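You operate a simulated robot arm through the tools that you are given. There is no shell and no other tool. Be economical: measure what you need, move in short steps, check, and stop when the job is done.

You are at the controls of a simulated two-armed robot. One attempt, no reset.

JOB
Take the green tip bar on the clear end of the packing table and put it away on the top of the grey bench.
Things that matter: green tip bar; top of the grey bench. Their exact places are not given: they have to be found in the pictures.

Only the result counts: the job must be done as asked and must still hold three seconds after the hand-in. Knocking over, shifting, dropping, spilling or breaking anything else fails it.

ROBOT AND FRAMES
Two 7-joint arms with two-finger parallel grippers on one trunk, on a base that drives. Base frame: it is fixed to the floor where the robot stands at the start and does not move with it; the origin is under the middle of the robot, x ahead of it, y to its left, z up. Units: mm, rad, N and s.
The left shoulder is at the start at [70, 134, 1226], the right one opposite. With the tool pointing down near the work surface each hand reaches from about 100 to 640 mm from the robot's upright axis, wherever it stands, measured 20 degrees to its own side. Places, roughly: top of the grey bench [-1600, -700, 900]. Payload 1.57 kg a hand.
The tool frame of a hand sits at the grasp point between the pads (the TCP): z along the fingers, y along the line on which they close. The tips reach 30 mm beyond it. The gripper opens to 80 mm. The fingers are 17 mm wide and 12 mm thick; the gripper's body (40 by 82 mm) begins 80 mm behind the TCP.
Orientation is that of the tool frame in the base frame, as a unit quaternion [w, x, y, z]. With the fingers straight down and closing along the base's y, the tool's x points along the base's -x, its y along +y and its z along -z.

CONTROLS
- The arms move only by the tool drive_tool. It takes "left_increments", "right_increments" or both (then of equal length, played together; a hand with none holds still); each is a list that holds one entry, the list of rows, each a list of 7 numbers: the shift along the tool's x, y, z in mm, then the turn, a rotation vector about the tool's x, y, z in rad, then the finger opening in mm, from 0 to 80. In form: [[[dx, dy, dz, rx, ry, rz, hand], ...]]. A call has 1 to 20 rows; each row is the pose to reach, as a shift and turn from the pose commanded when the call began, along the tool's axes at that moment. Rows are played at 5 a second. More than 50 mm and 0.15 rad between two rows, or a gripper value outside its range, and nothing of the call is played. Where a pose cannot be reached the arm comes as near as it can. A force on the tool above 40 N (or 10 N above the force at the start of the call, whichever is more), or a blocked arm, ends the call early, and 0.2 s more pass. The fingers move at their own pace (about 153 mm/s each) and stop on an object; they squeeze with about 29 N. The grip force told is the motor's: it shows also when the fingers shut on nothing. Time passes only in rows, and 0.2 s behind the last, so rows that repeat a pose let the fingers close. The reply holds the time, the measured pose of the TCP, the force on the tool along the base axes, the opening and the grip force, in the units named above and with some noise.
- Cameras (640 x 400 px; columns grow to the right, rows downward): "scene" is now at [131, -8, 1433.7]; the picture's right is [0.09, -1.00, 0.00], its down [-0.71, -0.06, -0.70] and it looks along [0.70, 0.06, -0.71] (base axes); focal length 292 px, centre (320, 200). "left" rides on the left gripper at [72, 6, -122] in its tool frame; the picture's right is [-0.09, 1.00, 0.00], its down [-0.84, -0.08, -0.54] and it looks along [-0.54, -0.05, 0.84] (tool axes); focal length 238 px, centre (320, 200). "right" rides on the right gripper at [72, -7, -122] in its tool frame; the picture's right is [0.09, 1.00, 0.00], its down [-0.84, 0.08, -0.54] and it looks along [-0.54, 0.05, 0.84] (tool axes); focal length 238 px, centre (320, 200).
- camera(camera): a new picture of that camera. It takes no simulated time.
- lift_body(by): slides the trunk up (or, below 0, down) by that many mm; the arms and the scene camera ride with it, the base frame stays. It gives what a move gives, with no picture.
- steer(legs): drives the robot by 1 to 6 legs, each [ahead, left, turn to the left] in mm, mm and rad, along the robot's own axes; the way and the turn of a leg run together, so that a leg with both is an arc; at most 1500 mm and 3.142 rad a leg. The arms and the cameras ride along, it lands a little off, and it stops where it bumps. It gives what a move gives.
- head_to(pan, tilt): turns the head with the scene camera to pan (to the left, within 1.501 rad either way) and tilt (down, from -0.506 to 1.204), counted from straight ahead of the robot. It gives what a move gives.
- measure_at(camera, pixels): there is no depth. For up to 12 entries [column, row, z] of the newest picture of that camera ("zoom" is the newest enlarged one), the place [x, y] in the base frame at which the ray of that pixel passes the height z, good to about 2 mm, but the place of the scene camera against the robot may be out by one fixed shift of up to 18 mm in any direction. It takes no simulated time.
- close_up(camera, box): a new picture of the part [left, top, right, bottom] of that camera's present view, enlarged. It takes no simulated time.
- close_job(): hands the job in; it is judged then, once.

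Go step by step. Measure first, check grasps and placings, and put right what went wrong. The budget is 80 turns and 78 pictures, counting those below and the enlarged ones. Unless the task says otherwise, let go and move clear before handing in, and close with one line.

The tools are called after "Call:" by a JSON object that holds its "method" and its "body". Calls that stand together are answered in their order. drive_tool: Moves the arms, as the interface text tells. Its arguments: {"type":"object","properties":{"left_increments":{"type":"array","items":{"type":"array","items":{"type":"array","items":{"type":"number"}}}},"right_increments":{"type":"array","items":{"type":"array","items":{"type":"array","items":{"type":"number"}}}}},"required":[]} The other tools are called the same way: lift_body (by) slides the trunk up or down; steer (legs) drives the base; head_to (pan, tilt) turns the head that bears the scene camera; camera (camera) takes a picture; measure_at (camera, pixels) gives the place at which the rays of pixels pass given heights; close_up (camera, box) takes an enlarged picture of a part of a camera's view; close_job () hands the job in.

At the start:

```text
t: 0.0
left_ee_pos: [491.3, 176.0, 1133.1]
left_ee_rot: [-0.001, 0.0, 1.0, -0.001]
left_wrist_force: [-0.1, 0.5, 0.1]
left_finger_gap: 80.1
left_grasp_force: 0.1
right_ee_pos: [411.6, -181.1, 1139.3]
right_ee_rot: [-0.001, 0.0, 1.0, 0.001]
right_wrist_force: [-0.5, -0.4, 0.1]
right_finger_gap: 80.0
right_grasp_force: 0.0
trunk travel left (down, up): [-800.0, 140.0]
robot x, y, heading: [-2.2, 0.7, 0.003]
head pan, tilt: [0.091, 0.791]
```

scene: 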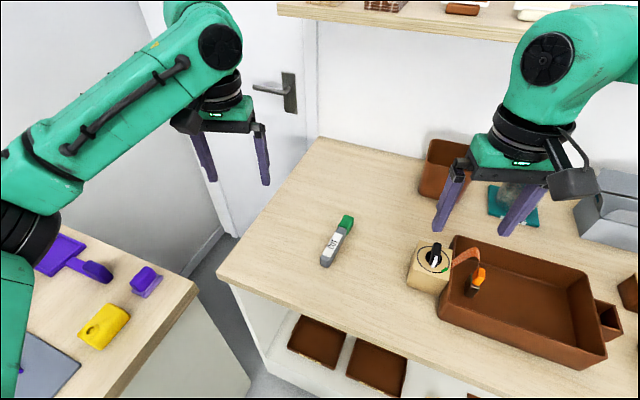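
right: 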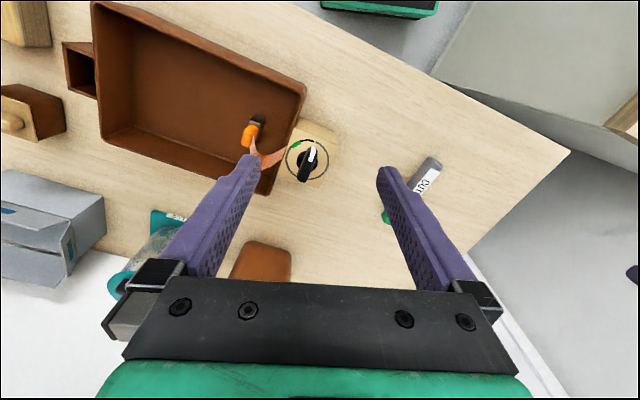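
left: 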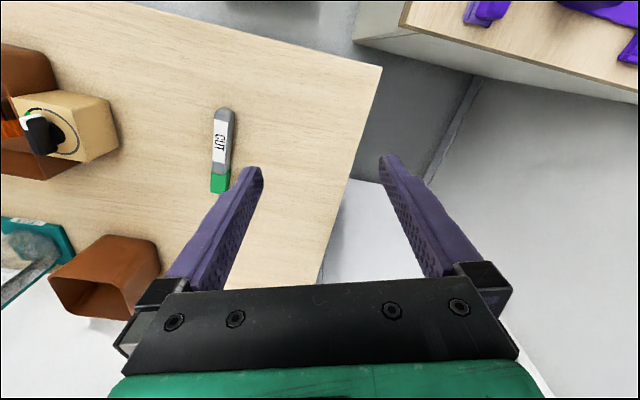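

The bar (grey body, green tip) lies on the table at scene (337,240) and left picture (222,150). I'll measure its ends and take a close look.

Call:
{"method": "measure_at", "body": {"camera": "left", "pixels": [[225, 108, 870], [220, 192, 870], [213, 150, 870], [232, 150, 870], [221, 175, 870]]}}

Call:
{"method": "measure_at", "body": {"camera": "scene", "pixels": [[326, 265, 870], [347, 216, 870], [337, 240, 870]]}}

Call:
{"method": "close_up", "body": {"camera": "left", "box": [160, 80, 288, 220]}}

Call:
{"method": "close_up", "body": {"camera": "scene", "box": [290, 200, 386, 280]}}

```text
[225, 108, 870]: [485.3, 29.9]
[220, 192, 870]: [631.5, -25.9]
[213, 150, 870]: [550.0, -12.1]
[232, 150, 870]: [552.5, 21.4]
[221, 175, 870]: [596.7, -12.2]
```

```text
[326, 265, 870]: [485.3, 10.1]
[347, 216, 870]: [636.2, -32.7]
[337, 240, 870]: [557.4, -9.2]
```

```text
2.86 times, centred on (224, 150) of left
```

zoom: 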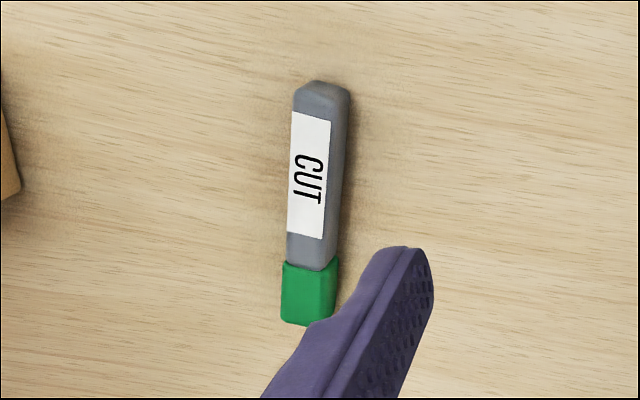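

```text
5.00 times, centred on (338, 240) of scene
```

zoom: 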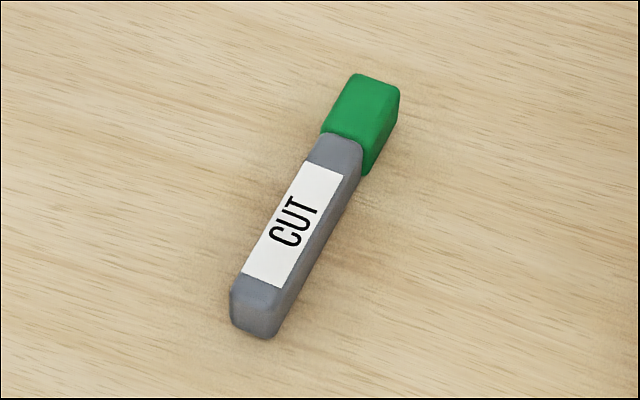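

The bar is about 150 long, centred near (558,-2), with its axis turned about -0.3 rad. I'll bring the left hand above it, turned to match, and look again.

Call:
{"method": "drive_tool", "body": {"left_increments": [[[-13, -35, 18, 0, 0, 0.06, 80], [-26, -70, 36, 0, 0, 0.12, 80], [-40, -106, 55, 0, 0, 0.18, 80], [-53, -142, 74, 0, 0, 0.24, 80], [-67, -178, 93, 0, 0, 0.3, 80], [-67, -178, 93, 0, 0, 0.3, 80]]]}}

Call:
{"method": "camera", "body": {"camera": "left"}}

```text
t: 1.4
left_ee_pos: [557.7, 0.8, 1039.9]
left_ee_rot: [0.001, 0.15, 0.989, 0.0]
left_wrist_force: [0.1, 0.1, -1.2]
left_finger_gap: 80.1
left_grasp_force: 0.1
right_ee_pos: [410.9, -180.6, 1141.0]
right_ee_rot: [0.0, -0.001, 1.0, 0.001]
right_wrist_force: [0.1, -0.4, 0.6]
right_finger_gap: 80.1
right_grasp_force: 0.1
trunk travel left (down, up): [-800.0, 140.0]
robot x, y, heading: [2.7, -0.7, 0.001]
head pan, tilt: [0.091, 0.791]
```

```text
72 pictures are left
```

left: 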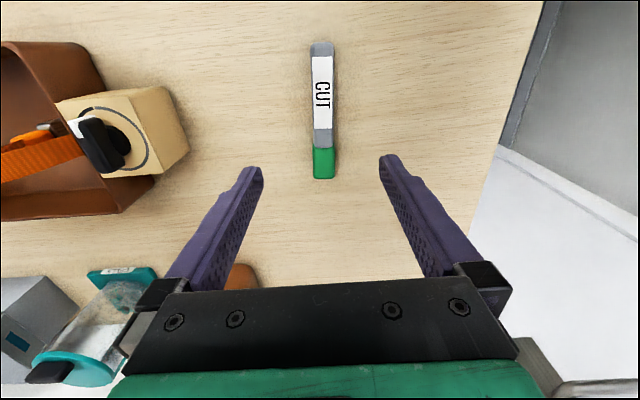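

The bar now stands upright between the fingers in the picture (310–335, 40–180). I'll measure its edges.

Call:
{"method": "close_up", "body": {"camera": "left", "box": [240, 20, 400, 190]}}

Call:
{"method": "measure_at", "body": {"camera": "left", "pixels": [[322, 42, 860], [324, 179, 860], [324, 179, 882], [312, 57, 880], [333, 57, 880], [314, 130, 880], [333, 130, 880], [322, 100, 880]]}}

```text
2.35 times, centred on (320, 105) of left
```

zoom: 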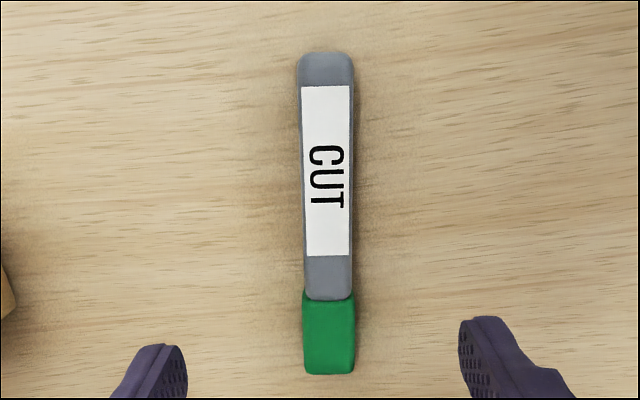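

```text
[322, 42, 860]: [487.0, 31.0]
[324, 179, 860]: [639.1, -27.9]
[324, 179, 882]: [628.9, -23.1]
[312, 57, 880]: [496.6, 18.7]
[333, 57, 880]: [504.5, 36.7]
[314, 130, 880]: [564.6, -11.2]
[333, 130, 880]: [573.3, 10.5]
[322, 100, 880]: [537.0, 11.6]
```

The bar's axis is about -0.37 rad, and its centre about (560,3). I'll turn 0.07 more, go down to TCP z≈895 and check before closing.

Call:
{"method": "drive_tool", "body": {"left_increments": [[[-1.5, 2.8, 40, 0, 0, 0.07, 80], [-1.5, 2.8, 80, 0, 0, 0.07, 80], [-1.5, 2.8, 110, 0, 0, 0.07, 80], [-1.5, 2.8, 130, 0, 0, 0.07, 80], [-1.5, 2.8, 144, 0, 0, 0.07, 80], [-1.5, 2.8, 144, 0, 0, 0.07, 80]]]}}

Call:
{"method": "camera", "body": {"camera": "left"}}

```text
t: 2.8
left_ee_pos: [561.7, -1.2, 897.6]
left_ee_rot: [0.0, 0.184, 0.983, 0.0]
left_wrist_force: [-1.1, 0.3, 0.1]
left_finger_gap: 79.8
left_grasp_force: 0.1
right_ee_pos: [412.4, -180.8, 1140.1]
right_ee_rot: [0.0, 0.0, 1.0, -0.001]
right_wrist_force: [0.2, 0.5, 0.9]
right_finger_gap: 80.0
right_grasp_force: 0.1
trunk travel left (down, up): [-800.0, 140.0]
robot x, y, heading: [0.4, -1.4, -0.006]
head pan, tilt: [0.091, 0.791]
```

```text
70 pictures are left
```

left: 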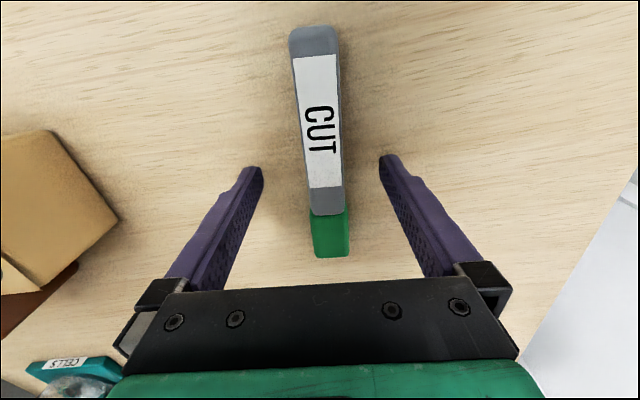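

The bar lies between the fingers. I'll check alignment by measuring the label's edges.

Call:
{"method": "measure_at", "body": {"camera": "left", "pixels": [[293, 60, 880], [337, 55, 880], [309, 188, 880], [344, 186, 880], [332, 258, 860], [314, 30, 870], [250, 170, 870], [390, 160, 870]]}}

```text
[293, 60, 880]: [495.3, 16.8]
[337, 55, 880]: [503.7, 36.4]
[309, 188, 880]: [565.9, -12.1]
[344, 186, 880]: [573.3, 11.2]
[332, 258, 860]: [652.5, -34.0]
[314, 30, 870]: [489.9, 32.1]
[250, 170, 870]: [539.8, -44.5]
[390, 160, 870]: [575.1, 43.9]
```

The angle matches (-0.37) and the bar centre is about 3.5 mm toward the tool's +y. I'll correct that, go down 2 mm and close.

Call:
{"method": "drive_tool", "body": {"left_increments": [[[0, 3.5, 2.5, 0, 0, 0, 80], [0, 3.5, 2.5, 0, 0, 0, 60], [0, 3.5, 2.5, 0, 0, 0, 30], [0, 3.5, 2.5, 0, 0, 0, 5], [0, 3.5, 2.5, 0, 0, 0, 5], [0, 3.5, 2.5, 0, 0, 0, 5]]]}}

```text
t: 4.2
left_ee_pos: [562.5, 3.3, 894.6]
left_ee_rot: [-0.001, 0.184, 0.983, -0.001]
left_wrist_force: [0.2, -0.3, 0.7]
left_finger_gap: 23.3
left_grasp_force: 29.3
right_ee_pos: [412.9, -181.2, 1140.6]
right_ee_rot: [-0.001, -0.001, 1.0, -0.001]
right_wrist_force: [0.0, 0.1, 0.9]
right_finger_gap: 79.9
right_grasp_force: 0.0
trunk travel left (down, up): [-800.0, 140.0]
robot x, y, heading: [1.4, -0.7, 0.0]
head pan, tilt: [0.091, 0.791]
```

The fingers stopped on the bar at 23.3 mm with 29 N. I'll lift straight up.

Call:
{"method": "drive_tool", "body": {"left_increments": [[[0, 0, -30, 0, 0, 0, 5], [0, 0, -70, 0, 0, 0, 5], [0, 0, -115, 0, 0, 0, 5], [0, 0, -160, 0, 0, 0, 5], [0, 0, -200, 0, 0, 0, 5], [0, 0, -200, 0, 0, 0, 5]]]}}

Call:
{"method": "camera", "body": {"camera": "left"}}

Call:
{"method": "head_to", "body": {"pan": -1.5, "tilt": 0.5}}

Call:
{"method": "camera", "body": {"camera": "scene"}}

Call:
{"method": "head_to", "body": {"pan": 1.5, "tilt": 0.5}}

Call:
{"method": "camera", "body": {"camera": "scene"}}

```text
t: 5.6
left_ee_pos: [562.7, 4.2, 1097.9]
left_ee_rot: [0.0, 0.184, 0.983, -0.002]
left_wrist_force: [0.5, 0.5, -1.1]
left_finger_gap: 23.1
left_grasp_force: 28.8
right_ee_pos: [412.0, -180.5, 1140.2]
right_ee_rot: [0.0, 0.0, 1.0, 0.0]
right_wrist_force: [-0.8, 0.6, -0.4]
right_finger_gap: 80.0
right_grasp_force: 0.1
trunk travel left (down, up): [-800.0, 140.0]
robot x, y, heading: [0.7, 1.6, -0.005]
head pan, tilt: [0.091, 0.791]
```

```text
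69 pictures are left
```

left: 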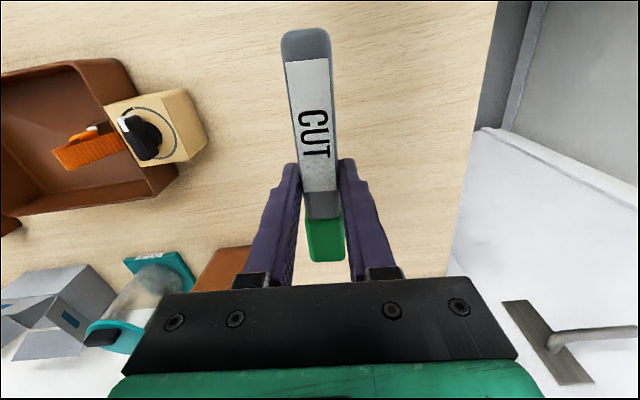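

```text
t: 7.3
left_ee_pos: [563.0, 4.1, 1098.3]
left_ee_rot: [-0.001, 0.183, 0.983, -0.001]
left_wrist_force: [-0.7, 0.0, -0.9]
left_finger_gap: 23.2
left_grasp_force: 29.0
right_ee_pos: [411.1, -180.5, 1141.1]
right_ee_rot: [0.001, -0.001, 1.0, 0.0]
right_wrist_force: [-0.1, 0.0, -0.6]
right_finger_gap: 79.9
right_grasp_force: 0.1
trunk travel left (down, up): [-800.0, 140.0]
robot x, y, heading: [-0.8, -0.1, -0.005]
head pan, tilt: [-1.499, 0.499]
```

```text
68 pictures are left
```

scene: 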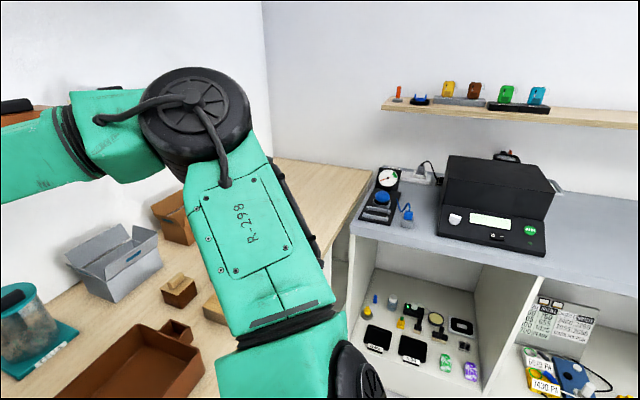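

```text
t: 9.9
left_ee_pos: [563.2, 3.7, 1097.5]
left_ee_rot: [-0.001, 0.184, 0.983, -0.001]
left_wrist_force: [-0.5, 0.2, -1.3]
left_finger_gap: 23.4
left_grasp_force: 28.5
right_ee_pos: [411.6, -180.3, 1139.8]
right_ee_rot: [0.001, 0.001, 1.0, 0.0]
right_wrist_force: [0.1, -0.8, -0.3]
right_finger_gap: 80.2
right_grasp_force: 0.0
trunk travel left (down, up): [-800.0, 140.0]
robot x, y, heading: [2.2, -0.0, -0.003]
head pan, tilt: [1.499, 0.499]
```

```text
67 pictures are left
```

scene: 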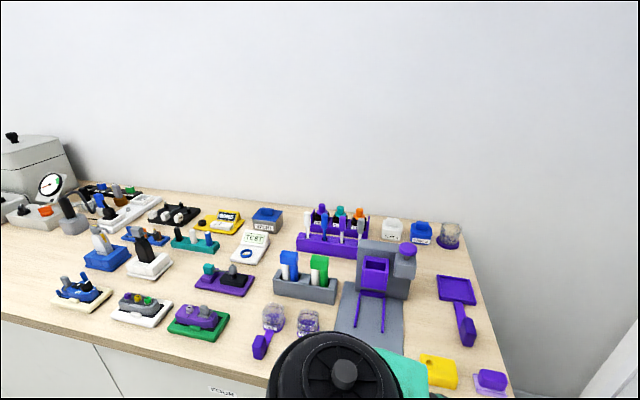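

The bar is held. A blue-grey topped bench shows to the right, but the target is about 1.6 m behind. I'll measure the free room in front, left and right before driving.

Call:
{"method": "measure_at", "body": {"camera": "scene", "pixels": [[510, 395, 860], [255, 385, 860], [0, 318, 860], [465, 225, 860]]}}

Call:
{"method": "head_to", "body": {"pan": -1.5, "tilt": 0.8}}

Call:
{"method": "camera", "body": {"camera": "scene"}}

Call:
{"method": "measure_at", "body": {"camera": "scene", "pixels": [[348, 120, 900], [540, 168, 900], [640, 190, 900]]}}

```text
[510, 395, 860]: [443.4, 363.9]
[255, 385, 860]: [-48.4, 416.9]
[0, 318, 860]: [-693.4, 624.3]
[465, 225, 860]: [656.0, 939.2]
```

```text
t: 12.5
left_ee_pos: [562.3, 4.8, 1097.3]
left_ee_rot: [-0.002, 0.184, 0.983, -0.001]
left_wrist_force: [0.0, 0.1, -1.6]
left_finger_gap: 23.2
left_grasp_force: 29.0
right_ee_pos: [412.2, -180.3, 1141.0]
right_ee_rot: [0.0, 0.0, 1.0, 0.001]
right_wrist_force: [-0.5, 1.1, -0.1]
right_finger_gap: 80.1
right_grasp_force: 0.1
trunk travel left (down, up): [-800.0, 140.0]
robot x, y, heading: [1.8, 0.4, 0.003]
head pan, tilt: [-1.499, 0.799]
```

```text
66 pictures are left
```

scene: 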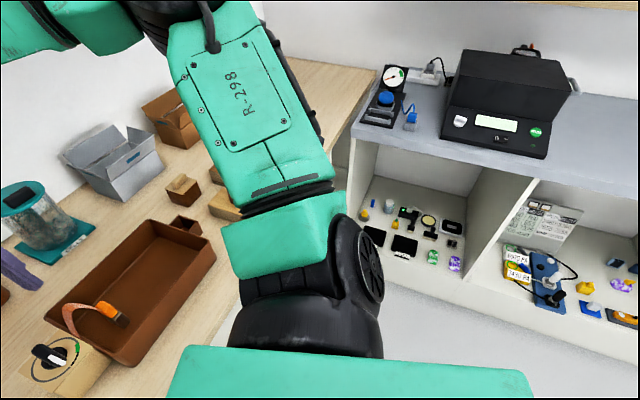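

```text
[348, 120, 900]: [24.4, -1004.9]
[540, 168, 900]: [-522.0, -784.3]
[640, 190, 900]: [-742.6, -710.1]
```

The right bench's front edge runs from (24,-1005) to (-743,-710), heading toward the given spot. I'll draw both hands in and up before driving, then look behind.

Call:
{"method": "drive_tool", "body": {"left_increments": [[[37, 8, -10, 0, 0, 0, 5], [74, 17, -20, 0, 0, 0, 5], [110, 25, -30, 0, 0, 0, 5], [147, 34, -40, 0, 0, 0, 5], [184, 42, -50, 0, 0, 0, 5], [220, 51, -60, 0, 0, 0, 5], [257, 60, -70, 0, 0, 0, 5], [294, 68, -80, 0, 0, 0, 5]]], "right_increments": [[[13, 0, -6, 0, 0, 0, 80], [26, 0, -12, 0, 0, 0, 80], [40, 0, -18, 0, 0, 0, 80], [54, 0, -24, 0, 0, 0, 80], [68, 0, -30, 0, 0, 0, 80], [82, 0, -36, 0, 0, 0, 80], [96, 0, -43, 0, 0, 0, 80], [110, 0, -50, 0, 0, 0, 80]]]}}

Call:
{"method": "head_to", "body": {"pan": -1.5, "tilt": 0.3}}

Call:
{"method": "camera", "body": {"camera": "scene"}}

Call:
{"method": "head_to", "body": {"pan": 0, "tilt": 1.1}}

Call:
{"method": "camera", "body": {"camera": "scene"}}

```text
t: 14.3
left_ee_pos: [562.0, 100.0, 1200.5]
left_ee_rot: [-0.001, 0.185, 0.983, -0.002]
left_wrist_force: [-1.3, 0.5, -1.4]
left_finger_gap: 23.2
left_grasp_force: 29.1
left hand out of reach, approached as far as the arm can: row 1, 2, 3, 4, 5, 6, 7, 8
right_ee_pos: [301.3, -180.7, 1192.1]
right_ee_rot: [0.001, -0.001, 1.0, 0.0]
right_wrist_force: [-0.5, 0.6, -0.8]
right_finger_gap: 80.1
right_grasp_force: 0.1
trunk travel left (down, up): [-800.0, 140.0]
robot x, y, heading: [0.9, 0.7, 0.002]
head pan, tilt: [-1.499, 0.799]
```

```text
t: 15.2
left_ee_pos: [562.4, 100.6, 1198.9]
left_ee_rot: [-0.001, 0.184, 0.983, 0.0]
left_wrist_force: [0.4, 0.5, -1.5]
left_finger_gap: 23.1
left_grasp_force: 28.3
right_ee_pos: [302.3, -181.9, 1191.0]
right_ee_rot: [-0.001, 0.0, 1.0, 0.0]
right_wrist_force: [0.5, -0.5, 0.7]
right_finger_gap: 79.9
right_grasp_force: 0.1
trunk travel left (down, up): [-800.0, 140.0]
robot x, y, heading: [-0.4, 0.3, -0.001]
head pan, tilt: [-1.499, 0.3]
```

```text
65 pictures are left
```

scene: 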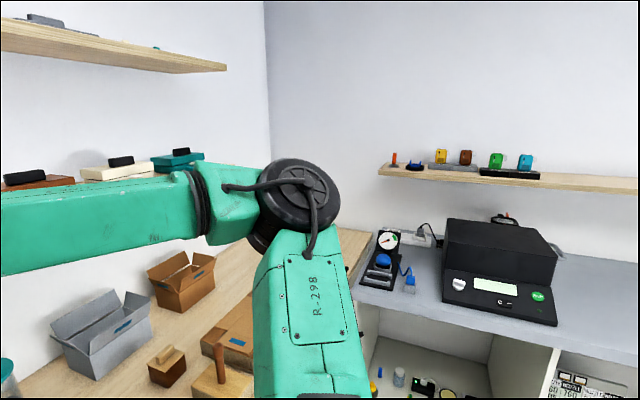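

```text
t: 16.8
left_ee_pos: [562.7, 100.1, 1199.7]
left_ee_rot: [-0.002, 0.184, 0.983, 0.0]
left_wrist_force: [0.4, 0.0, -1.0]
left_finger_gap: 23.4
left_grasp_force: 29.4
right_ee_pos: [301.3, -180.8, 1192.2]
right_ee_rot: [0.0, 0.0, 1.0, 0.0]
right_wrist_force: [0.4, -0.2, 0.4]
right_finger_gap: 80.2
right_grasp_force: 0.1
trunk travel left (down, up): [-800.0, 140.0]
robot x, y, heading: [0.9, -1.7, -0.004]
head pan, tilt: [0.0, 1.1]
```

```text
64 pictures are left
```

scene: 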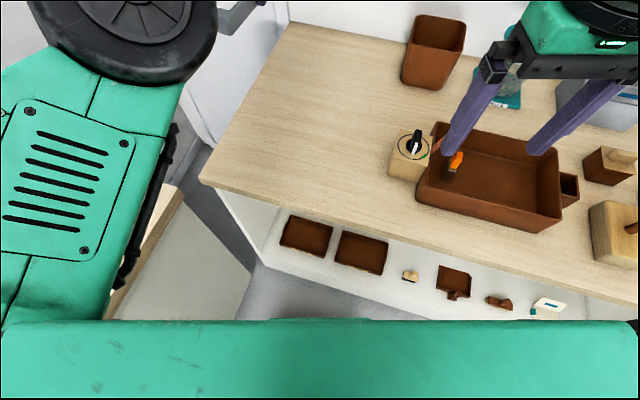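

The left arm got stuck in its reach, still at x=562. I'll go back to near its start pose with yaw 0 (491,176,1133), where it was able to stand.

Call:
{"method": "drive_tool", "body": {"left_increments": [[[5, 12, 15, 0, 0, -0.09, 5], [18, 24, 30, 0, 0, -0.18, 5], [40, 34, 45, 0, 0, -0.27, 5], [65, 40, 60, 0, 0, -0.37, 5], [93, 45.5, 60, 0, 0, -0.37, 5], [93, 45.5, 60, 0, 0, -0.37, 5]]]}}

```text
t: 18.2
left_ee_pos: [562.6, 194.8, 1149.9]
left_ee_rot: [-0.001, 0.0, 1.0, 0.0]
left_wrist_force: [0.2, 0.2, -1.3]
left_finger_gap: 23.5
left_grasp_force: 29.1
left hand out of reach, approached as far as the arm can: row 1, 2, 3, 4, 5, 6
right_ee_pos: [301.4, -181.6, 1189.9]
right_ee_rot: [0.0, 0.0, 1.0, -0.001]
right_wrist_force: [-0.4, 0.1, -0.1]
right_finger_gap: 80.0
right_grasp_force: 0.0
trunk travel left (down, up): [-800.0, 140.0]
robot x, y, heading: [-0.0, 0.5, -0.0]
head pan, tilt: [0.0, 1.1]
```

x stayed at 562 again. I'll test a small plain move along tool x to see how the arm responds.

Call:
{"method": "drive_tool", "body": {"left_increments": [[[20, 0, 0, 0, 0, 0, 5], [40, 0, 0, 0, 0, 0, 5], [40, 0, 0, 0, 0, 0, 5]]]}}

Call:
{"method": "camera", "body": {"camera": "left"}}

```text
t: 19.0
left_ee_pos: [560.0, 201.9, 1150.7]
left_ee_rot: [-0.001, 0.0, 1.0, -0.002]
left_wrist_force: [-0.4, 0.2, -1.4]
left_finger_gap: 23.5
left_grasp_force: 29.2
left hand out of reach, approached as far as the arm can: row 1, 2, 3
right_ee_pos: [301.5, -181.2, 1190.8]
right_ee_rot: [0.0, -0.001, 1.0, 0.0]
right_wrist_force: [-0.3, 0.2, 0.8]
right_finger_gap: 80.1
right_grasp_force: 0.1
trunk travel left (down, up): [-800.0, 140.0]
robot x, y, heading: [-1.0, -1.5, 0.0]
head pan, tilt: [0.0, 1.1]
```

```text
63 pictures are left
```

left: 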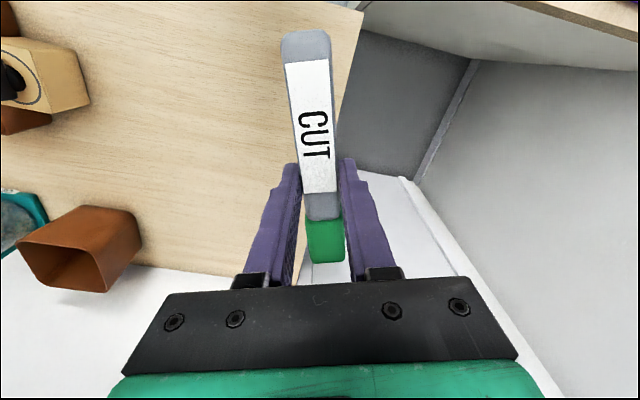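

The left arm seems near a joint limit. I'll try going down while drawing back.

Call:
{"method": "drive_tool", "body": {"left_increments": [[[0, -10, 30, 0, 0, 0, 5], [0, -20, 70, 0, 0, 0, 5], [30, -20, 90, 0, 0, 0, 5], [70, -20, 90, 0, 0, 0, 5], [100, -20, 90, 0, 0, 0, 5]]]}}

```text
t: 20.2
left_ee_pos: [540.0, 211.0, 1029.2]
left_ee_rot: [0.0, 0.001, 1.0, -0.001]
left_wrist_force: [-0.1, 0.1, -1.6]
left_finger_gap: 23.3
left_grasp_force: 29.1
left hand out of reach, approached as far as the arm can: row 1, 2, 3, 4, 5
right_ee_pos: [302.6, -180.7, 1191.5]
right_ee_rot: [0.001, 0.001, 1.0, 0.0]
right_wrist_force: [-0.1, 0.0, 0.2]
right_finger_gap: 80.5
right_grasp_force: 0.0
trunk travel left (down, up): [-800.0, 140.0]
robot x, y, heading: [0.9, -1.9, -0.004]
head pan, tilt: [0.0, 1.1]
```

The arm may be chasing a commanded pose far behind it that it cannot reach. I'll shift the command forward and up moderately and see.

Call:
{"method": "drive_tool", "body": {"left_increments": [[[-10, 0, -30, 0, 0, 0, 5], [-30, 0, -60, 0, 0, 0, 5], [-50, 0, -80, 0, 0, 0, 5]]]}}

```text
t: 21.0
left_ee_pos: [588.3, 211.1, 1112.9]
left_ee_rot: [0.0, 0.0, 1.0, -0.001]
left_wrist_force: [0.1, -0.6, -2.5]
left_finger_gap: 22.7
left_grasp_force: 29.2
right_ee_pos: [300.9, -181.0, 1191.0]
right_ee_rot: [0.0, 0.0, 1.0, 0.0]
right_wrist_force: [-0.2, 0.4, -0.2]
right_finger_gap: 79.6
right_grasp_force: 0.1
trunk travel left (down, up): [-800.0, 140.0]
robot x, y, heading: [1.9, -0.5, 0.004]
head pan, tilt: [0.0, 1.1]
```

The command does follow the arm, so this is a true joint limit; the hand at x≈588 is fine for travelling. I'll raise the trunk for clearance and measure the front table's edge.

Call:
{"method": "measure_at", "body": {"camera": "scene", "pixels": [[200, 183, 860], [420, 245, 860], [638, 303, 860]]}}

Call:
{"method": "lift_body", "body": {"by": 120}}

Call:
{"method": "steer", "body": {"legs": [[-150, 0, 0]]}}

Call:
{"method": "head_to", "body": {"pan": -1.5, "tilt": 0.5}}

Call:
{"method": "camera", "body": {"camera": "scene"}}

```text
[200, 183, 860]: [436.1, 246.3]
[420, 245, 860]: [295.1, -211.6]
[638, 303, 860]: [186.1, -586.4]
```

```text
t: 22.5
left_ee_pos: [588.8, 210.6, 1232.8]
left_ee_rot: [-0.001, 0.0, 1.0, -0.001]
left_wrist_force: [0.4, -0.3, -1.5]
left_finger_gap: 23.2
left_grasp_force: 28.5
right_ee_pos: [302.3, -181.0, 1310.3]
right_ee_rot: [-0.001, 0.0, 1.0, 0.0]
right_wrist_force: [-0.3, 0.5, -0.2]
right_finger_gap: 80.2
right_grasp_force: 0.0
trunk travel left (down, up): [-920.0, 20.0]
robot x, y, heading: [-0.4, -5.0, -0.001]
head pan, tilt: [0.0, 1.1]
```

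```text
t: 23.9
left_ee_pos: [443.0, 210.3, 1230.6]
left_ee_rot: [-0.002, 0.001, 1.0, 0.0]
left_wrist_force: [0.1, 0.8, -1.8]
left_finger_gap: 23.4
left_grasp_force: 27.9
right_ee_pos: [156.9, -181.3, 1310.7]
right_ee_rot: [-0.002, 0.001, 1.0, 0.001]
right_wrist_force: [0.1, 0.9, -0.9]
right_finger_gap: 80.0
right_grasp_force: 0.0
trunk travel left (down, up): [-920.0, 20.0]
robot x, y, heading: [-147.3, 0.3, -0.0]
head pan, tilt: [0.0, 1.1]
```

```text
t: 25.5
left_ee_pos: [439.7, 210.6, 1231.5]
left_ee_rot: [-0.001, 0.001, 1.0, -0.001]
left_wrist_force: [0.2, 0.0, -1.5]
left_finger_gap: 23.4
left_grasp_force: 29.2
right_ee_pos: [152.4, -180.8, 1310.9]
right_ee_rot: [0.0, 0.0, 1.0, 0.0]
right_wrist_force: [0.3, 0.1, 0.7]
right_finger_gap: 80.0
right_grasp_force: 0.0
trunk travel left (down, up): [-920.0, 20.0]
robot x, y, heading: [-149.0, 2.6, -0.003]
head pan, tilt: [-1.499, 0.499]
```

```text
62 pictures are left
```

scene: 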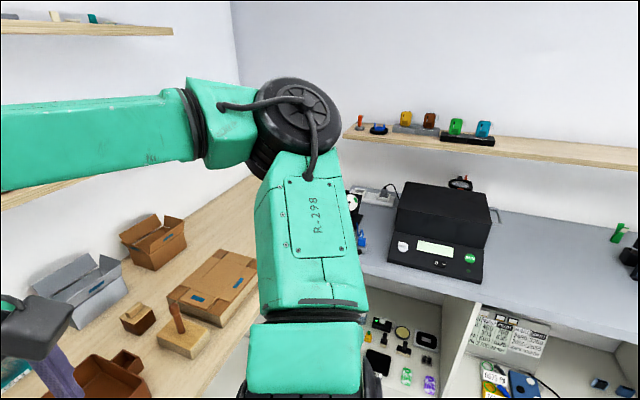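

The right-hand bench continues backward, its grey-blue top carrying a black device. I'll turn right in place to see along it and the room behind.

Call:
{"method": "steer", "body": {"legs": [[0, 0, -1.0]]}}

Call:
{"method": "head_to", "body": {"pan": -1.2, "tilt": 0.5}}

Call:
{"method": "camera", "body": {"camera": "scene"}}

Call:
{"method": "head_to", "body": {"pan": -0.3, "tilt": 0.5}}

Call:
{"method": "camera", "body": {"camera": "scene"}}

```text
t: 28.4
left_ee_pos: [351.9, -373.4, 1233.0]
left_ee_rot: [-0.001, 0.473, 0.881, -0.001]
left_wrist_force: [1.2, 0.5, -1.7]
left_finger_gap: 23.2
left_grasp_force: 28.8
right_ee_pos: [-131.5, -351.3, 1310.9]
right_ee_rot: [0.0, 0.473, 0.881, 0.0]
right_wrist_force: [-0.4, 0.6, 0.9]
right_finger_gap: 80.1
right_grasp_force: 0.0
trunk travel left (down, up): [-920.0, 20.0]
robot x, y, heading: [-147.6, -1.1, -0.989]
head pan, tilt: [-1.499, 0.499]
```

```text
t: 29.2
left_ee_pos: [351.1, -374.0, 1232.5]
left_ee_rot: [-0.001, 0.473, 0.881, 0.0]
left_wrist_force: [-0.4, -0.4, -1.0]
left_finger_gap: 23.4
left_grasp_force: 29.1
right_ee_pos: [-132.2, -351.7, 1311.0]
right_ee_rot: [0.0, 0.472, 0.882, -0.001]
right_wrist_force: [-0.5, -0.2, 0.1]
right_finger_gap: 80.0
right_grasp_force: 0.1
trunk travel left (down, up): [-920.0, 20.0]
robot x, y, heading: [-146.9, 1.6, -0.984]
head pan, tilt: [-1.201, 0.499]
```

```text
61 pictures are left
```

scene: 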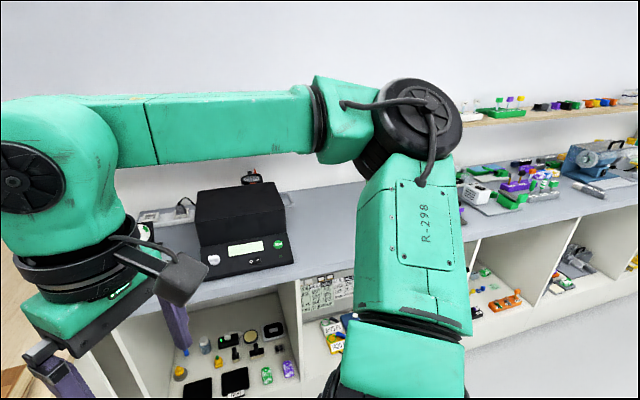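

```text
t: 30.4
left_ee_pos: [352.0, -374.2, 1232.3]
left_ee_rot: [-0.001, 0.473, 0.881, -0.001]
left_wrist_force: [1.0, 0.3, -0.4]
left_finger_gap: 23.3
left_grasp_force: 29.3
right_ee_pos: [-132.4, -352.0, 1309.9]
right_ee_rot: [0.0, 0.472, 0.882, 0.0]
right_wrist_force: [0.8, -0.4, -0.2]
right_finger_gap: 80.0
right_grasp_force: 0.1
trunk travel left (down, up): [-920.0, 20.0]
robot x, y, heading: [-148.3, -0.8, -0.987]
head pan, tilt: [-0.3, 0.499]
```

```text
60 pictures are left
```

scene: 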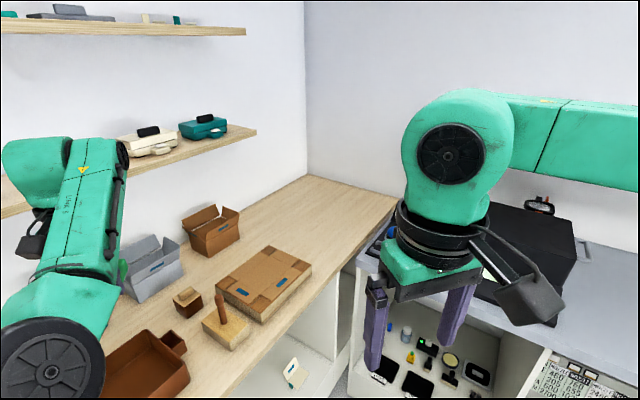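

The long blue-grey bench holds a cluttered part further back. I'll turn on to face it square (heading about -1.9) and measure.

Call:
{"method": "steer", "body": {"legs": [[0, 0, -0.92]]}}

Call:
{"method": "head_to", "body": {"pan": -0.6, "tilt": 0.4}}

Call:
{"method": "camera", "body": {"camera": "scene"}}

Call:
{"method": "head_to", "body": {"pan": -1.4, "tilt": 0.4}}

Call:
{"method": "camera", "body": {"camera": "scene"}}

```text
t: 33.2
left_ee_pos: [-148.3, -624.2, 1231.6]
left_ee_rot: [-0.001, 0.818, 0.576, 0.0]
left_wrist_force: [0.0, 0.1, -1.1]
left_finger_gap: 23.3
left_grasp_force: 28.5
right_ee_pos: [-419.6, -223.3, 1310.8]
right_ee_rot: [0.0, 0.818, 0.575, 0.0]
right_wrist_force: [0.9, 0.0, -0.3]
right_finger_gap: 80.1
right_grasp_force: 0.0
trunk travel left (down, up): [-920.0, 20.0]
robot x, y, heading: [-152.9, 0.3, -1.913]
head pan, tilt: [-0.3, 0.499]
```

```text
t: 34.0
left_ee_pos: [-149.4, -624.5, 1230.6]
left_ee_rot: [-0.001, 0.817, 0.576, 0.0]
left_wrist_force: [0.6, -0.7, -1.5]
left_finger_gap: 23.6
left_grasp_force: 29.4
right_ee_pos: [-420.8, -223.6, 1310.3]
right_ee_rot: [0.0, 0.817, 0.576, 0.0]
right_wrist_force: [-0.9, -0.3, -0.1]
right_finger_gap: 79.8
right_grasp_force: 0.0
trunk travel left (down, up): [-920.0, 20.0]
robot x, y, heading: [-147.3, -2.0, -1.914]
head pan, tilt: [-0.6, 0.4]
```

```text
59 pictures are left
```

scene: 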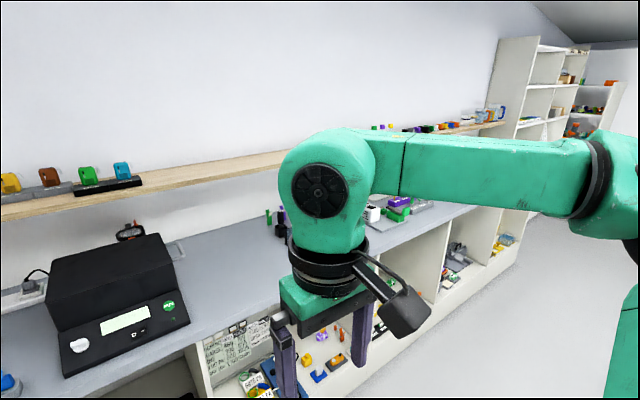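

```text
t: 35.1
left_ee_pos: [-149.0, -624.0, 1232.5]
left_ee_rot: [-0.002, 0.817, 0.576, 0.001]
left_wrist_force: [0.0, -0.2, -0.3]
left_finger_gap: 23.4
left_grasp_force: 29.0
right_ee_pos: [-421.0, -222.5, 1312.0]
right_ee_rot: [0.0, 0.818, 0.576, 0.0]
right_wrist_force: [-0.1, 0.0, -0.4]
right_finger_gap: 80.1
right_grasp_force: 0.1
trunk travel left (down, up): [-920.0, 20.0]
robot x, y, heading: [-146.6, 2.1, -1.915]
head pan, tilt: [-1.4, 0.4]
```

```text
58 pictures are left
```

scene: 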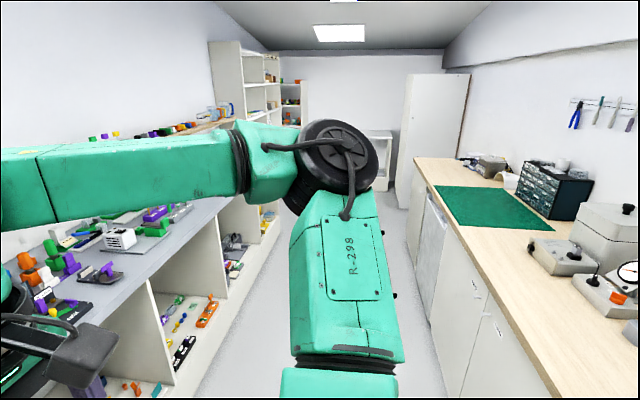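

The corridor is about 1.2 m wide and the grey bench is on the robot's front. The stretch just right of the black device looks clear, so I'll strafe right and look at it.

Call:
{"method": "steer", "body": {"legs": [[0, -500, -0.02]]}}

Call:
{"method": "head_to", "body": {"pan": -0.2, "tilt": 0.6}}

Call:
{"method": "camera", "body": {"camera": "scene"}}

Call:
{"method": "camera", "body": {"camera": "left"}}

```text
t: 38.0
left_ee_pos: [-621.7, -453.6, 1232.1]
left_ee_rot: [-0.002, 0.822, 0.569, 0.0]
left_wrist_force: [0.1, -0.4, -2.0]
left_finger_gap: 23.5
left_grasp_force: 29.4
right_ee_pos: [-886.3, -47.2, 1311.1]
right_ee_rot: [0.0, 0.823, 0.568, 0.0]
right_wrist_force: [0.3, 0.2, -0.5]
right_finger_gap: 80.1
right_grasp_force: 0.0
trunk travel left (down, up): [-920.0, 20.0]
robot x, y, heading: [-612.2, 173.5, -1.931]
head pan, tilt: [-1.4, 0.4]
```

```text
t: 39.4
left_ee_pos: [-624.8, -453.6, 1232.6]
left_ee_rot: [-0.001, 0.822, 0.569, 0.0]
left_wrist_force: [0.0, 0.7, -1.5]
left_finger_gap: 23.2
left_grasp_force: 29.1
right_ee_pos: [-889.4, -47.6, 1311.1]
right_ee_rot: [0.0, 0.823, 0.568, -0.001]
right_wrist_force: [-0.3, 0.4, -0.4]
right_finger_gap: 80.0
right_grasp_force: 0.0
trunk travel left (down, up): [-920.0, 20.0]
robot x, y, heading: [-612.8, 173.5, -1.93]
head pan, tilt: [-0.201, 0.6]
```

```text
57 pictures are left
```

scene: 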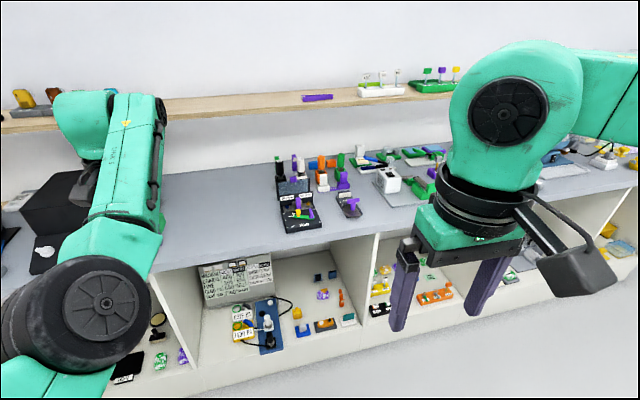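

```text
56 pictures are left
```

left: 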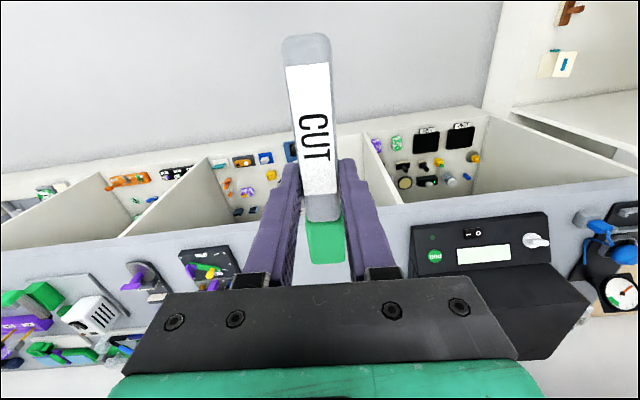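

A clear stretch of bench top lies right ahead of the left hand, between the black device (left picture x≥410) and the black case (x≤235). I'll measure its borders.

Call:
{"method": "measure_at", "body": {"camera": "left", "pixels": [[408, 225, 900], [415, 275, 900], [232, 248, 900], [240, 275, 900], [400, 203, 900], [160, 235, 900]]}}

Call:
{"method": "measure_at", "body": {"camera": "scene", "pixels": [[215, 255, 900], [375, 232, 900], [230, 170, 900], [284, 233, 900], [275, 195, 900], [220, 215, 900]]}}

```text
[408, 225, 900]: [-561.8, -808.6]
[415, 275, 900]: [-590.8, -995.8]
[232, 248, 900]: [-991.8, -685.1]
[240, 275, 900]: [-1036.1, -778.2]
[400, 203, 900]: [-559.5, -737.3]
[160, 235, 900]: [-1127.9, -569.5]
```

```text
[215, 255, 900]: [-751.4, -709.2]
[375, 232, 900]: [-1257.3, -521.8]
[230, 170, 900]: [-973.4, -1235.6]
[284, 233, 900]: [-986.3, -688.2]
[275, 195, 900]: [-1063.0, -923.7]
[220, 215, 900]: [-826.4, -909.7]
```

The free patch spans about x -575 to -1000; I aim for centre (-805,-850) at bench height ~900. I'll drive ahead about 470 with a slight right shift and check.

Call:
{"method": "steer", "body": {"legs": [[470, -30, 0]]}}

Call:
{"method": "camera", "body": {"camera": "left"}}

Call:
{"method": "camera", "body": {"camera": "scene"}}

```text
t: 42.2
left_ee_pos: [-826.2, -869.0, 1232.9]
left_ee_rot: [-0.001, 0.827, 0.562, 0.0]
left_wrist_force: [0.9, -0.8, -1.2]
left_finger_gap: 23.2
left_grasp_force: 29.1
right_ee_pos: [-1083.8, -458.5, 1310.8]
right_ee_rot: [0.001, 0.827, 0.562, 0.0]
right_wrist_force: [0.6, 0.5, 0.8]
right_finger_gap: 79.9
right_grasp_force: 0.0
trunk travel left (down, up): [-920.0, 20.0]
robot x, y, heading: [-808.4, -248.1, -1.949]
head pan, tilt: [-0.201, 0.6]
```

```text
55 pictures are left
```

left: 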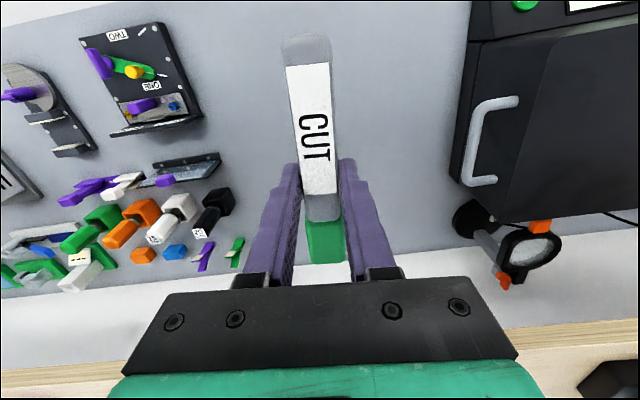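

```text
54 pictures are left
```

scene: 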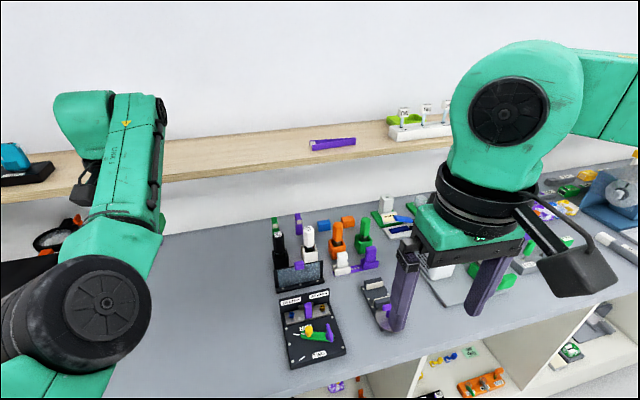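

The hand is over bare bench top (spot under the TCP at left picture about (320,96)), with case and device over 200 mm to each side. I'll lower the trunk 200 and check.

Call:
{"method": "lift_body", "body": {"by": -200}}

Call:
{"method": "camera", "body": {"camera": "left"}}

Call:
{"method": "camera", "body": {"camera": "scene"}}

```text
t: 44.4
left_ee_pos: [-826.7, -871.6, 1031.8]
left_ee_rot: [-0.001, 0.827, 0.563, 0.0]
left_wrist_force: [0.3, -0.6, -1.3]
left_finger_gap: 23.3
left_grasp_force: 28.7
right_ee_pos: [-1086.1, -462.3, 1111.7]
right_ee_rot: [0.001, 0.827, 0.562, 0.001]
right_wrist_force: [0.4, 0.0, 0.4]
right_finger_gap: 79.9
right_grasp_force: 0.1
trunk travel left (down, up): [-720.0, 220.0]
robot x, y, heading: [-803.8, -245.1, -1.948]
head pan, tilt: [-0.201, 0.6]
```

```text
53 pictures are left
```

left: 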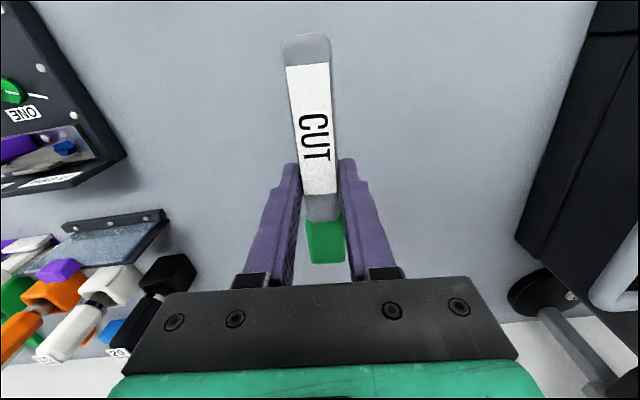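

```text
52 pictures are left
```

scene: 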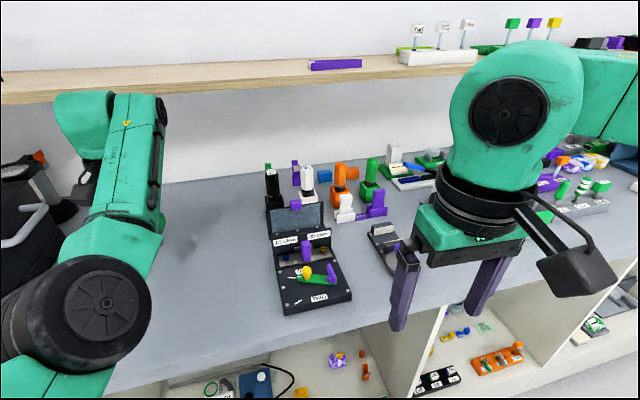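

All clear below. I'll lower with the arm to near contact (TCP z≈941), then touch down slowly.

Call:
{"method": "drive_tool", "body": {"left_increments": [[[0, 0, 30, 0, 0, 0, 5], [0, 0, 60, 0, 0, 0, 5], [0, 0, 80, 0, 0, 0, 5], [0, 0, 88, 0, 0, 0, 5], [0, 0, 88, 0, 0, 0, 5]]]}}

Call:
{"method": "camera", "body": {"camera": "left"}}

Call:
{"method": "camera", "body": {"camera": "scene"}}

```text
t: 45.5
left_ee_pos: [-824.5, -870.0, 944.4]
left_ee_rot: [-0.001, 0.827, 0.562, 0.001]
left_wrist_force: [0.5, -0.9, -1.6]
left_finger_gap: 23.1
left_grasp_force: 29.2
right_ee_pos: [-1084.6, -461.4, 1111.5]
right_ee_rot: [0.0, 0.827, 0.562, 0.0]
right_wrist_force: [0.2, -0.5, 0.0]
right_finger_gap: 79.8
right_grasp_force: 0.0
trunk travel left (down, up): [-720.0, 220.0]
robot x, y, heading: [-804.3, -246.7, -1.946]
head pan, tilt: [-0.201, 0.6]
```

```text
51 pictures are left
```

left: 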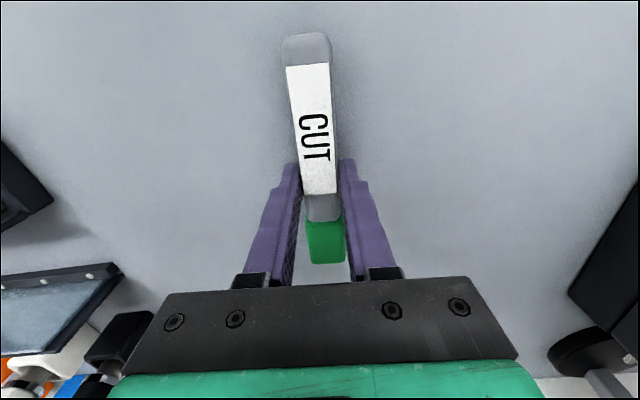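

```text
50 pictures are left
```

scene: 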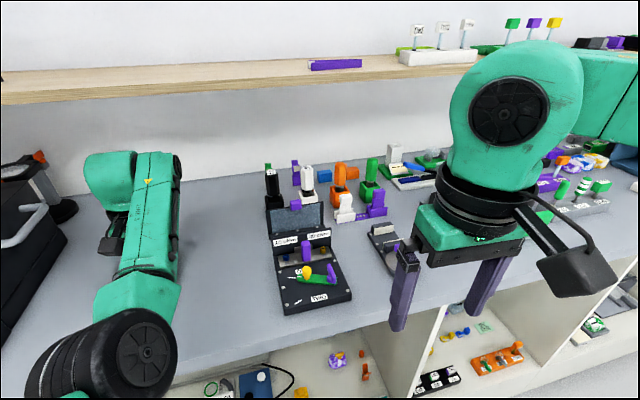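

I'm about 9 mm above the expected bench height. I'll creep down in 2 mm rows and watch the force.

Call:
{"method": "drive_tool", "body": {"left_increments": [[[0, 0, 2, 0, 0, 0, 5], [0, 0, 4, 0, 0, 0, 5], [0, 0, 6, 0, 0, 0, 5], [0, 0, 8, 0, 0, 0, 5], [0, 0, 9, 0, 0, 0, 5], [0, 0, 10, 0, 0, 0, 5]]]}}

```text
t: 47.0
left_ee_pos: [-825.2, -869.9, 932.9]
left_ee_rot: [-0.001, 0.827, 0.562, 0.002]
left_wrist_force: [-0.3, 0.9, 1.3]
left_finger_gap: 23.3
left_grasp_force: 28.7
right_ee_pos: [-1084.1, -461.3, 1112.2]
right_ee_rot: [-0.001, 0.827, 0.562, 0.0]
right_wrist_force: [-0.9, 0.0, 0.2]
right_finger_gap: 80.1
right_grasp_force: 0.1
trunk travel left (down, up): [-720.0, 220.0]
robot x, y, heading: [-803.7, -245.9, -1.941]
head pan, tilt: [-0.201, 0.6]
```

Force z rose slightly from -1.6 to +1.3, a possible first touch. I'll go on 1 mm at a time.

Call:
{"method": "drive_tool", "body": {"left_increments": [[[0, 0, 1, 0, 0, 0, 5], [0, 0, 1, 0, 0, 0, 5], [0, 0, 2, 0, 0, 0, 5], [0, 0, 2, 0, 0, 0, 5]]]}}

```text
t: 48.0
left_ee_pos: [-826.5, -871.2, 933.9]
left_ee_rot: [0.001, 0.827, 0.563, -0.001]
left_wrist_force: [2.9, -1.8, 13.9]
left_finger_gap: 23.4
left_grasp_force: 29.0
right_ee_pos: [-1084.5, -459.0, 1111.7]
right_ee_rot: [0.0, 0.828, 0.561, -0.001]
right_wrist_force: [-0.3, -0.4, -0.6]
right_finger_gap: 80.0
right_grasp_force: 0.2
trunk travel left (down, up): [-720.0, 220.0]
robot x, y, heading: [-804.6, -247.4, -1.954]
head pan, tilt: [-0.201, 0.6]
```

The upward force of 13.9 N says the bar rests on the bench. I'll ease back 1 mm, open, and rise.

Call:
{"method": "drive_tool", "body": {"left_increments": [[[0, 0, -1, 0, 0, 0, 20], [0, 0, -1, 0, 0, 0, 40], [0, 0, -1, 0, 0, 0, 60], [0, 0, -1, 0, 0, 0, 60], [0, 0, -20, 0, 0, 0, 60], [0, 0, -50, 0, 0, 0, 60], [0, 0, -90, 0, 0, 0, 60], [0, 0, -130, 0, 0, 0, 60]]]}}

Call:
{"method": "camera", "body": {"camera": "left"}}

Call:
{"method": "camera", "body": {"camera": "scene"}}

```text
t: 49.8
left_ee_pos: [-829.3, -872.0, 1064.3]
left_ee_rot: [-0.001, 0.827, 0.562, 0.001]
left_wrist_force: [0.9, -0.7, 0.2]
left_finger_gap: 60.2
left_grasp_force: 0.1
right_ee_pos: [-1084.6, -460.7, 1110.3]
right_ee_rot: [0.001, 0.827, 0.562, 0.0]
right_wrist_force: [0.5, 0.9, 0.0]
right_finger_gap: 79.7
right_grasp_force: 0.0
trunk travel left (down, up): [-720.0, 220.0]
robot x, y, heading: [-806.7, -248.2, -1.945]
head pan, tilt: [-0.201, 0.6]
```

```text
49 pictures are left
```

left: 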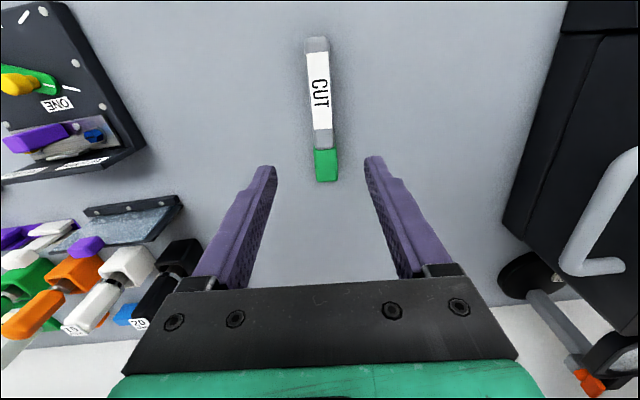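

```text
48 pictures are left
```

scene: 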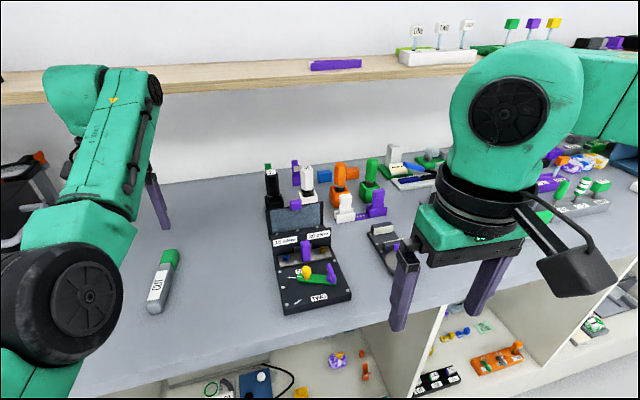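

The bar lies flat and free on the grey bench top (scene (163,282), left picture (322,110)), the hand is well clear, and nothing else has moved. I'm handing in.

Call:
{"method": "close_job", "body": {}}

```text
The job is handed in.
```

The green tip bar is lying flat on the top of the grey bench, in the clear space between the black device and the black case. The hand has let go and is clear, nothing else was disturbed in the pictures, and the job is handed in.
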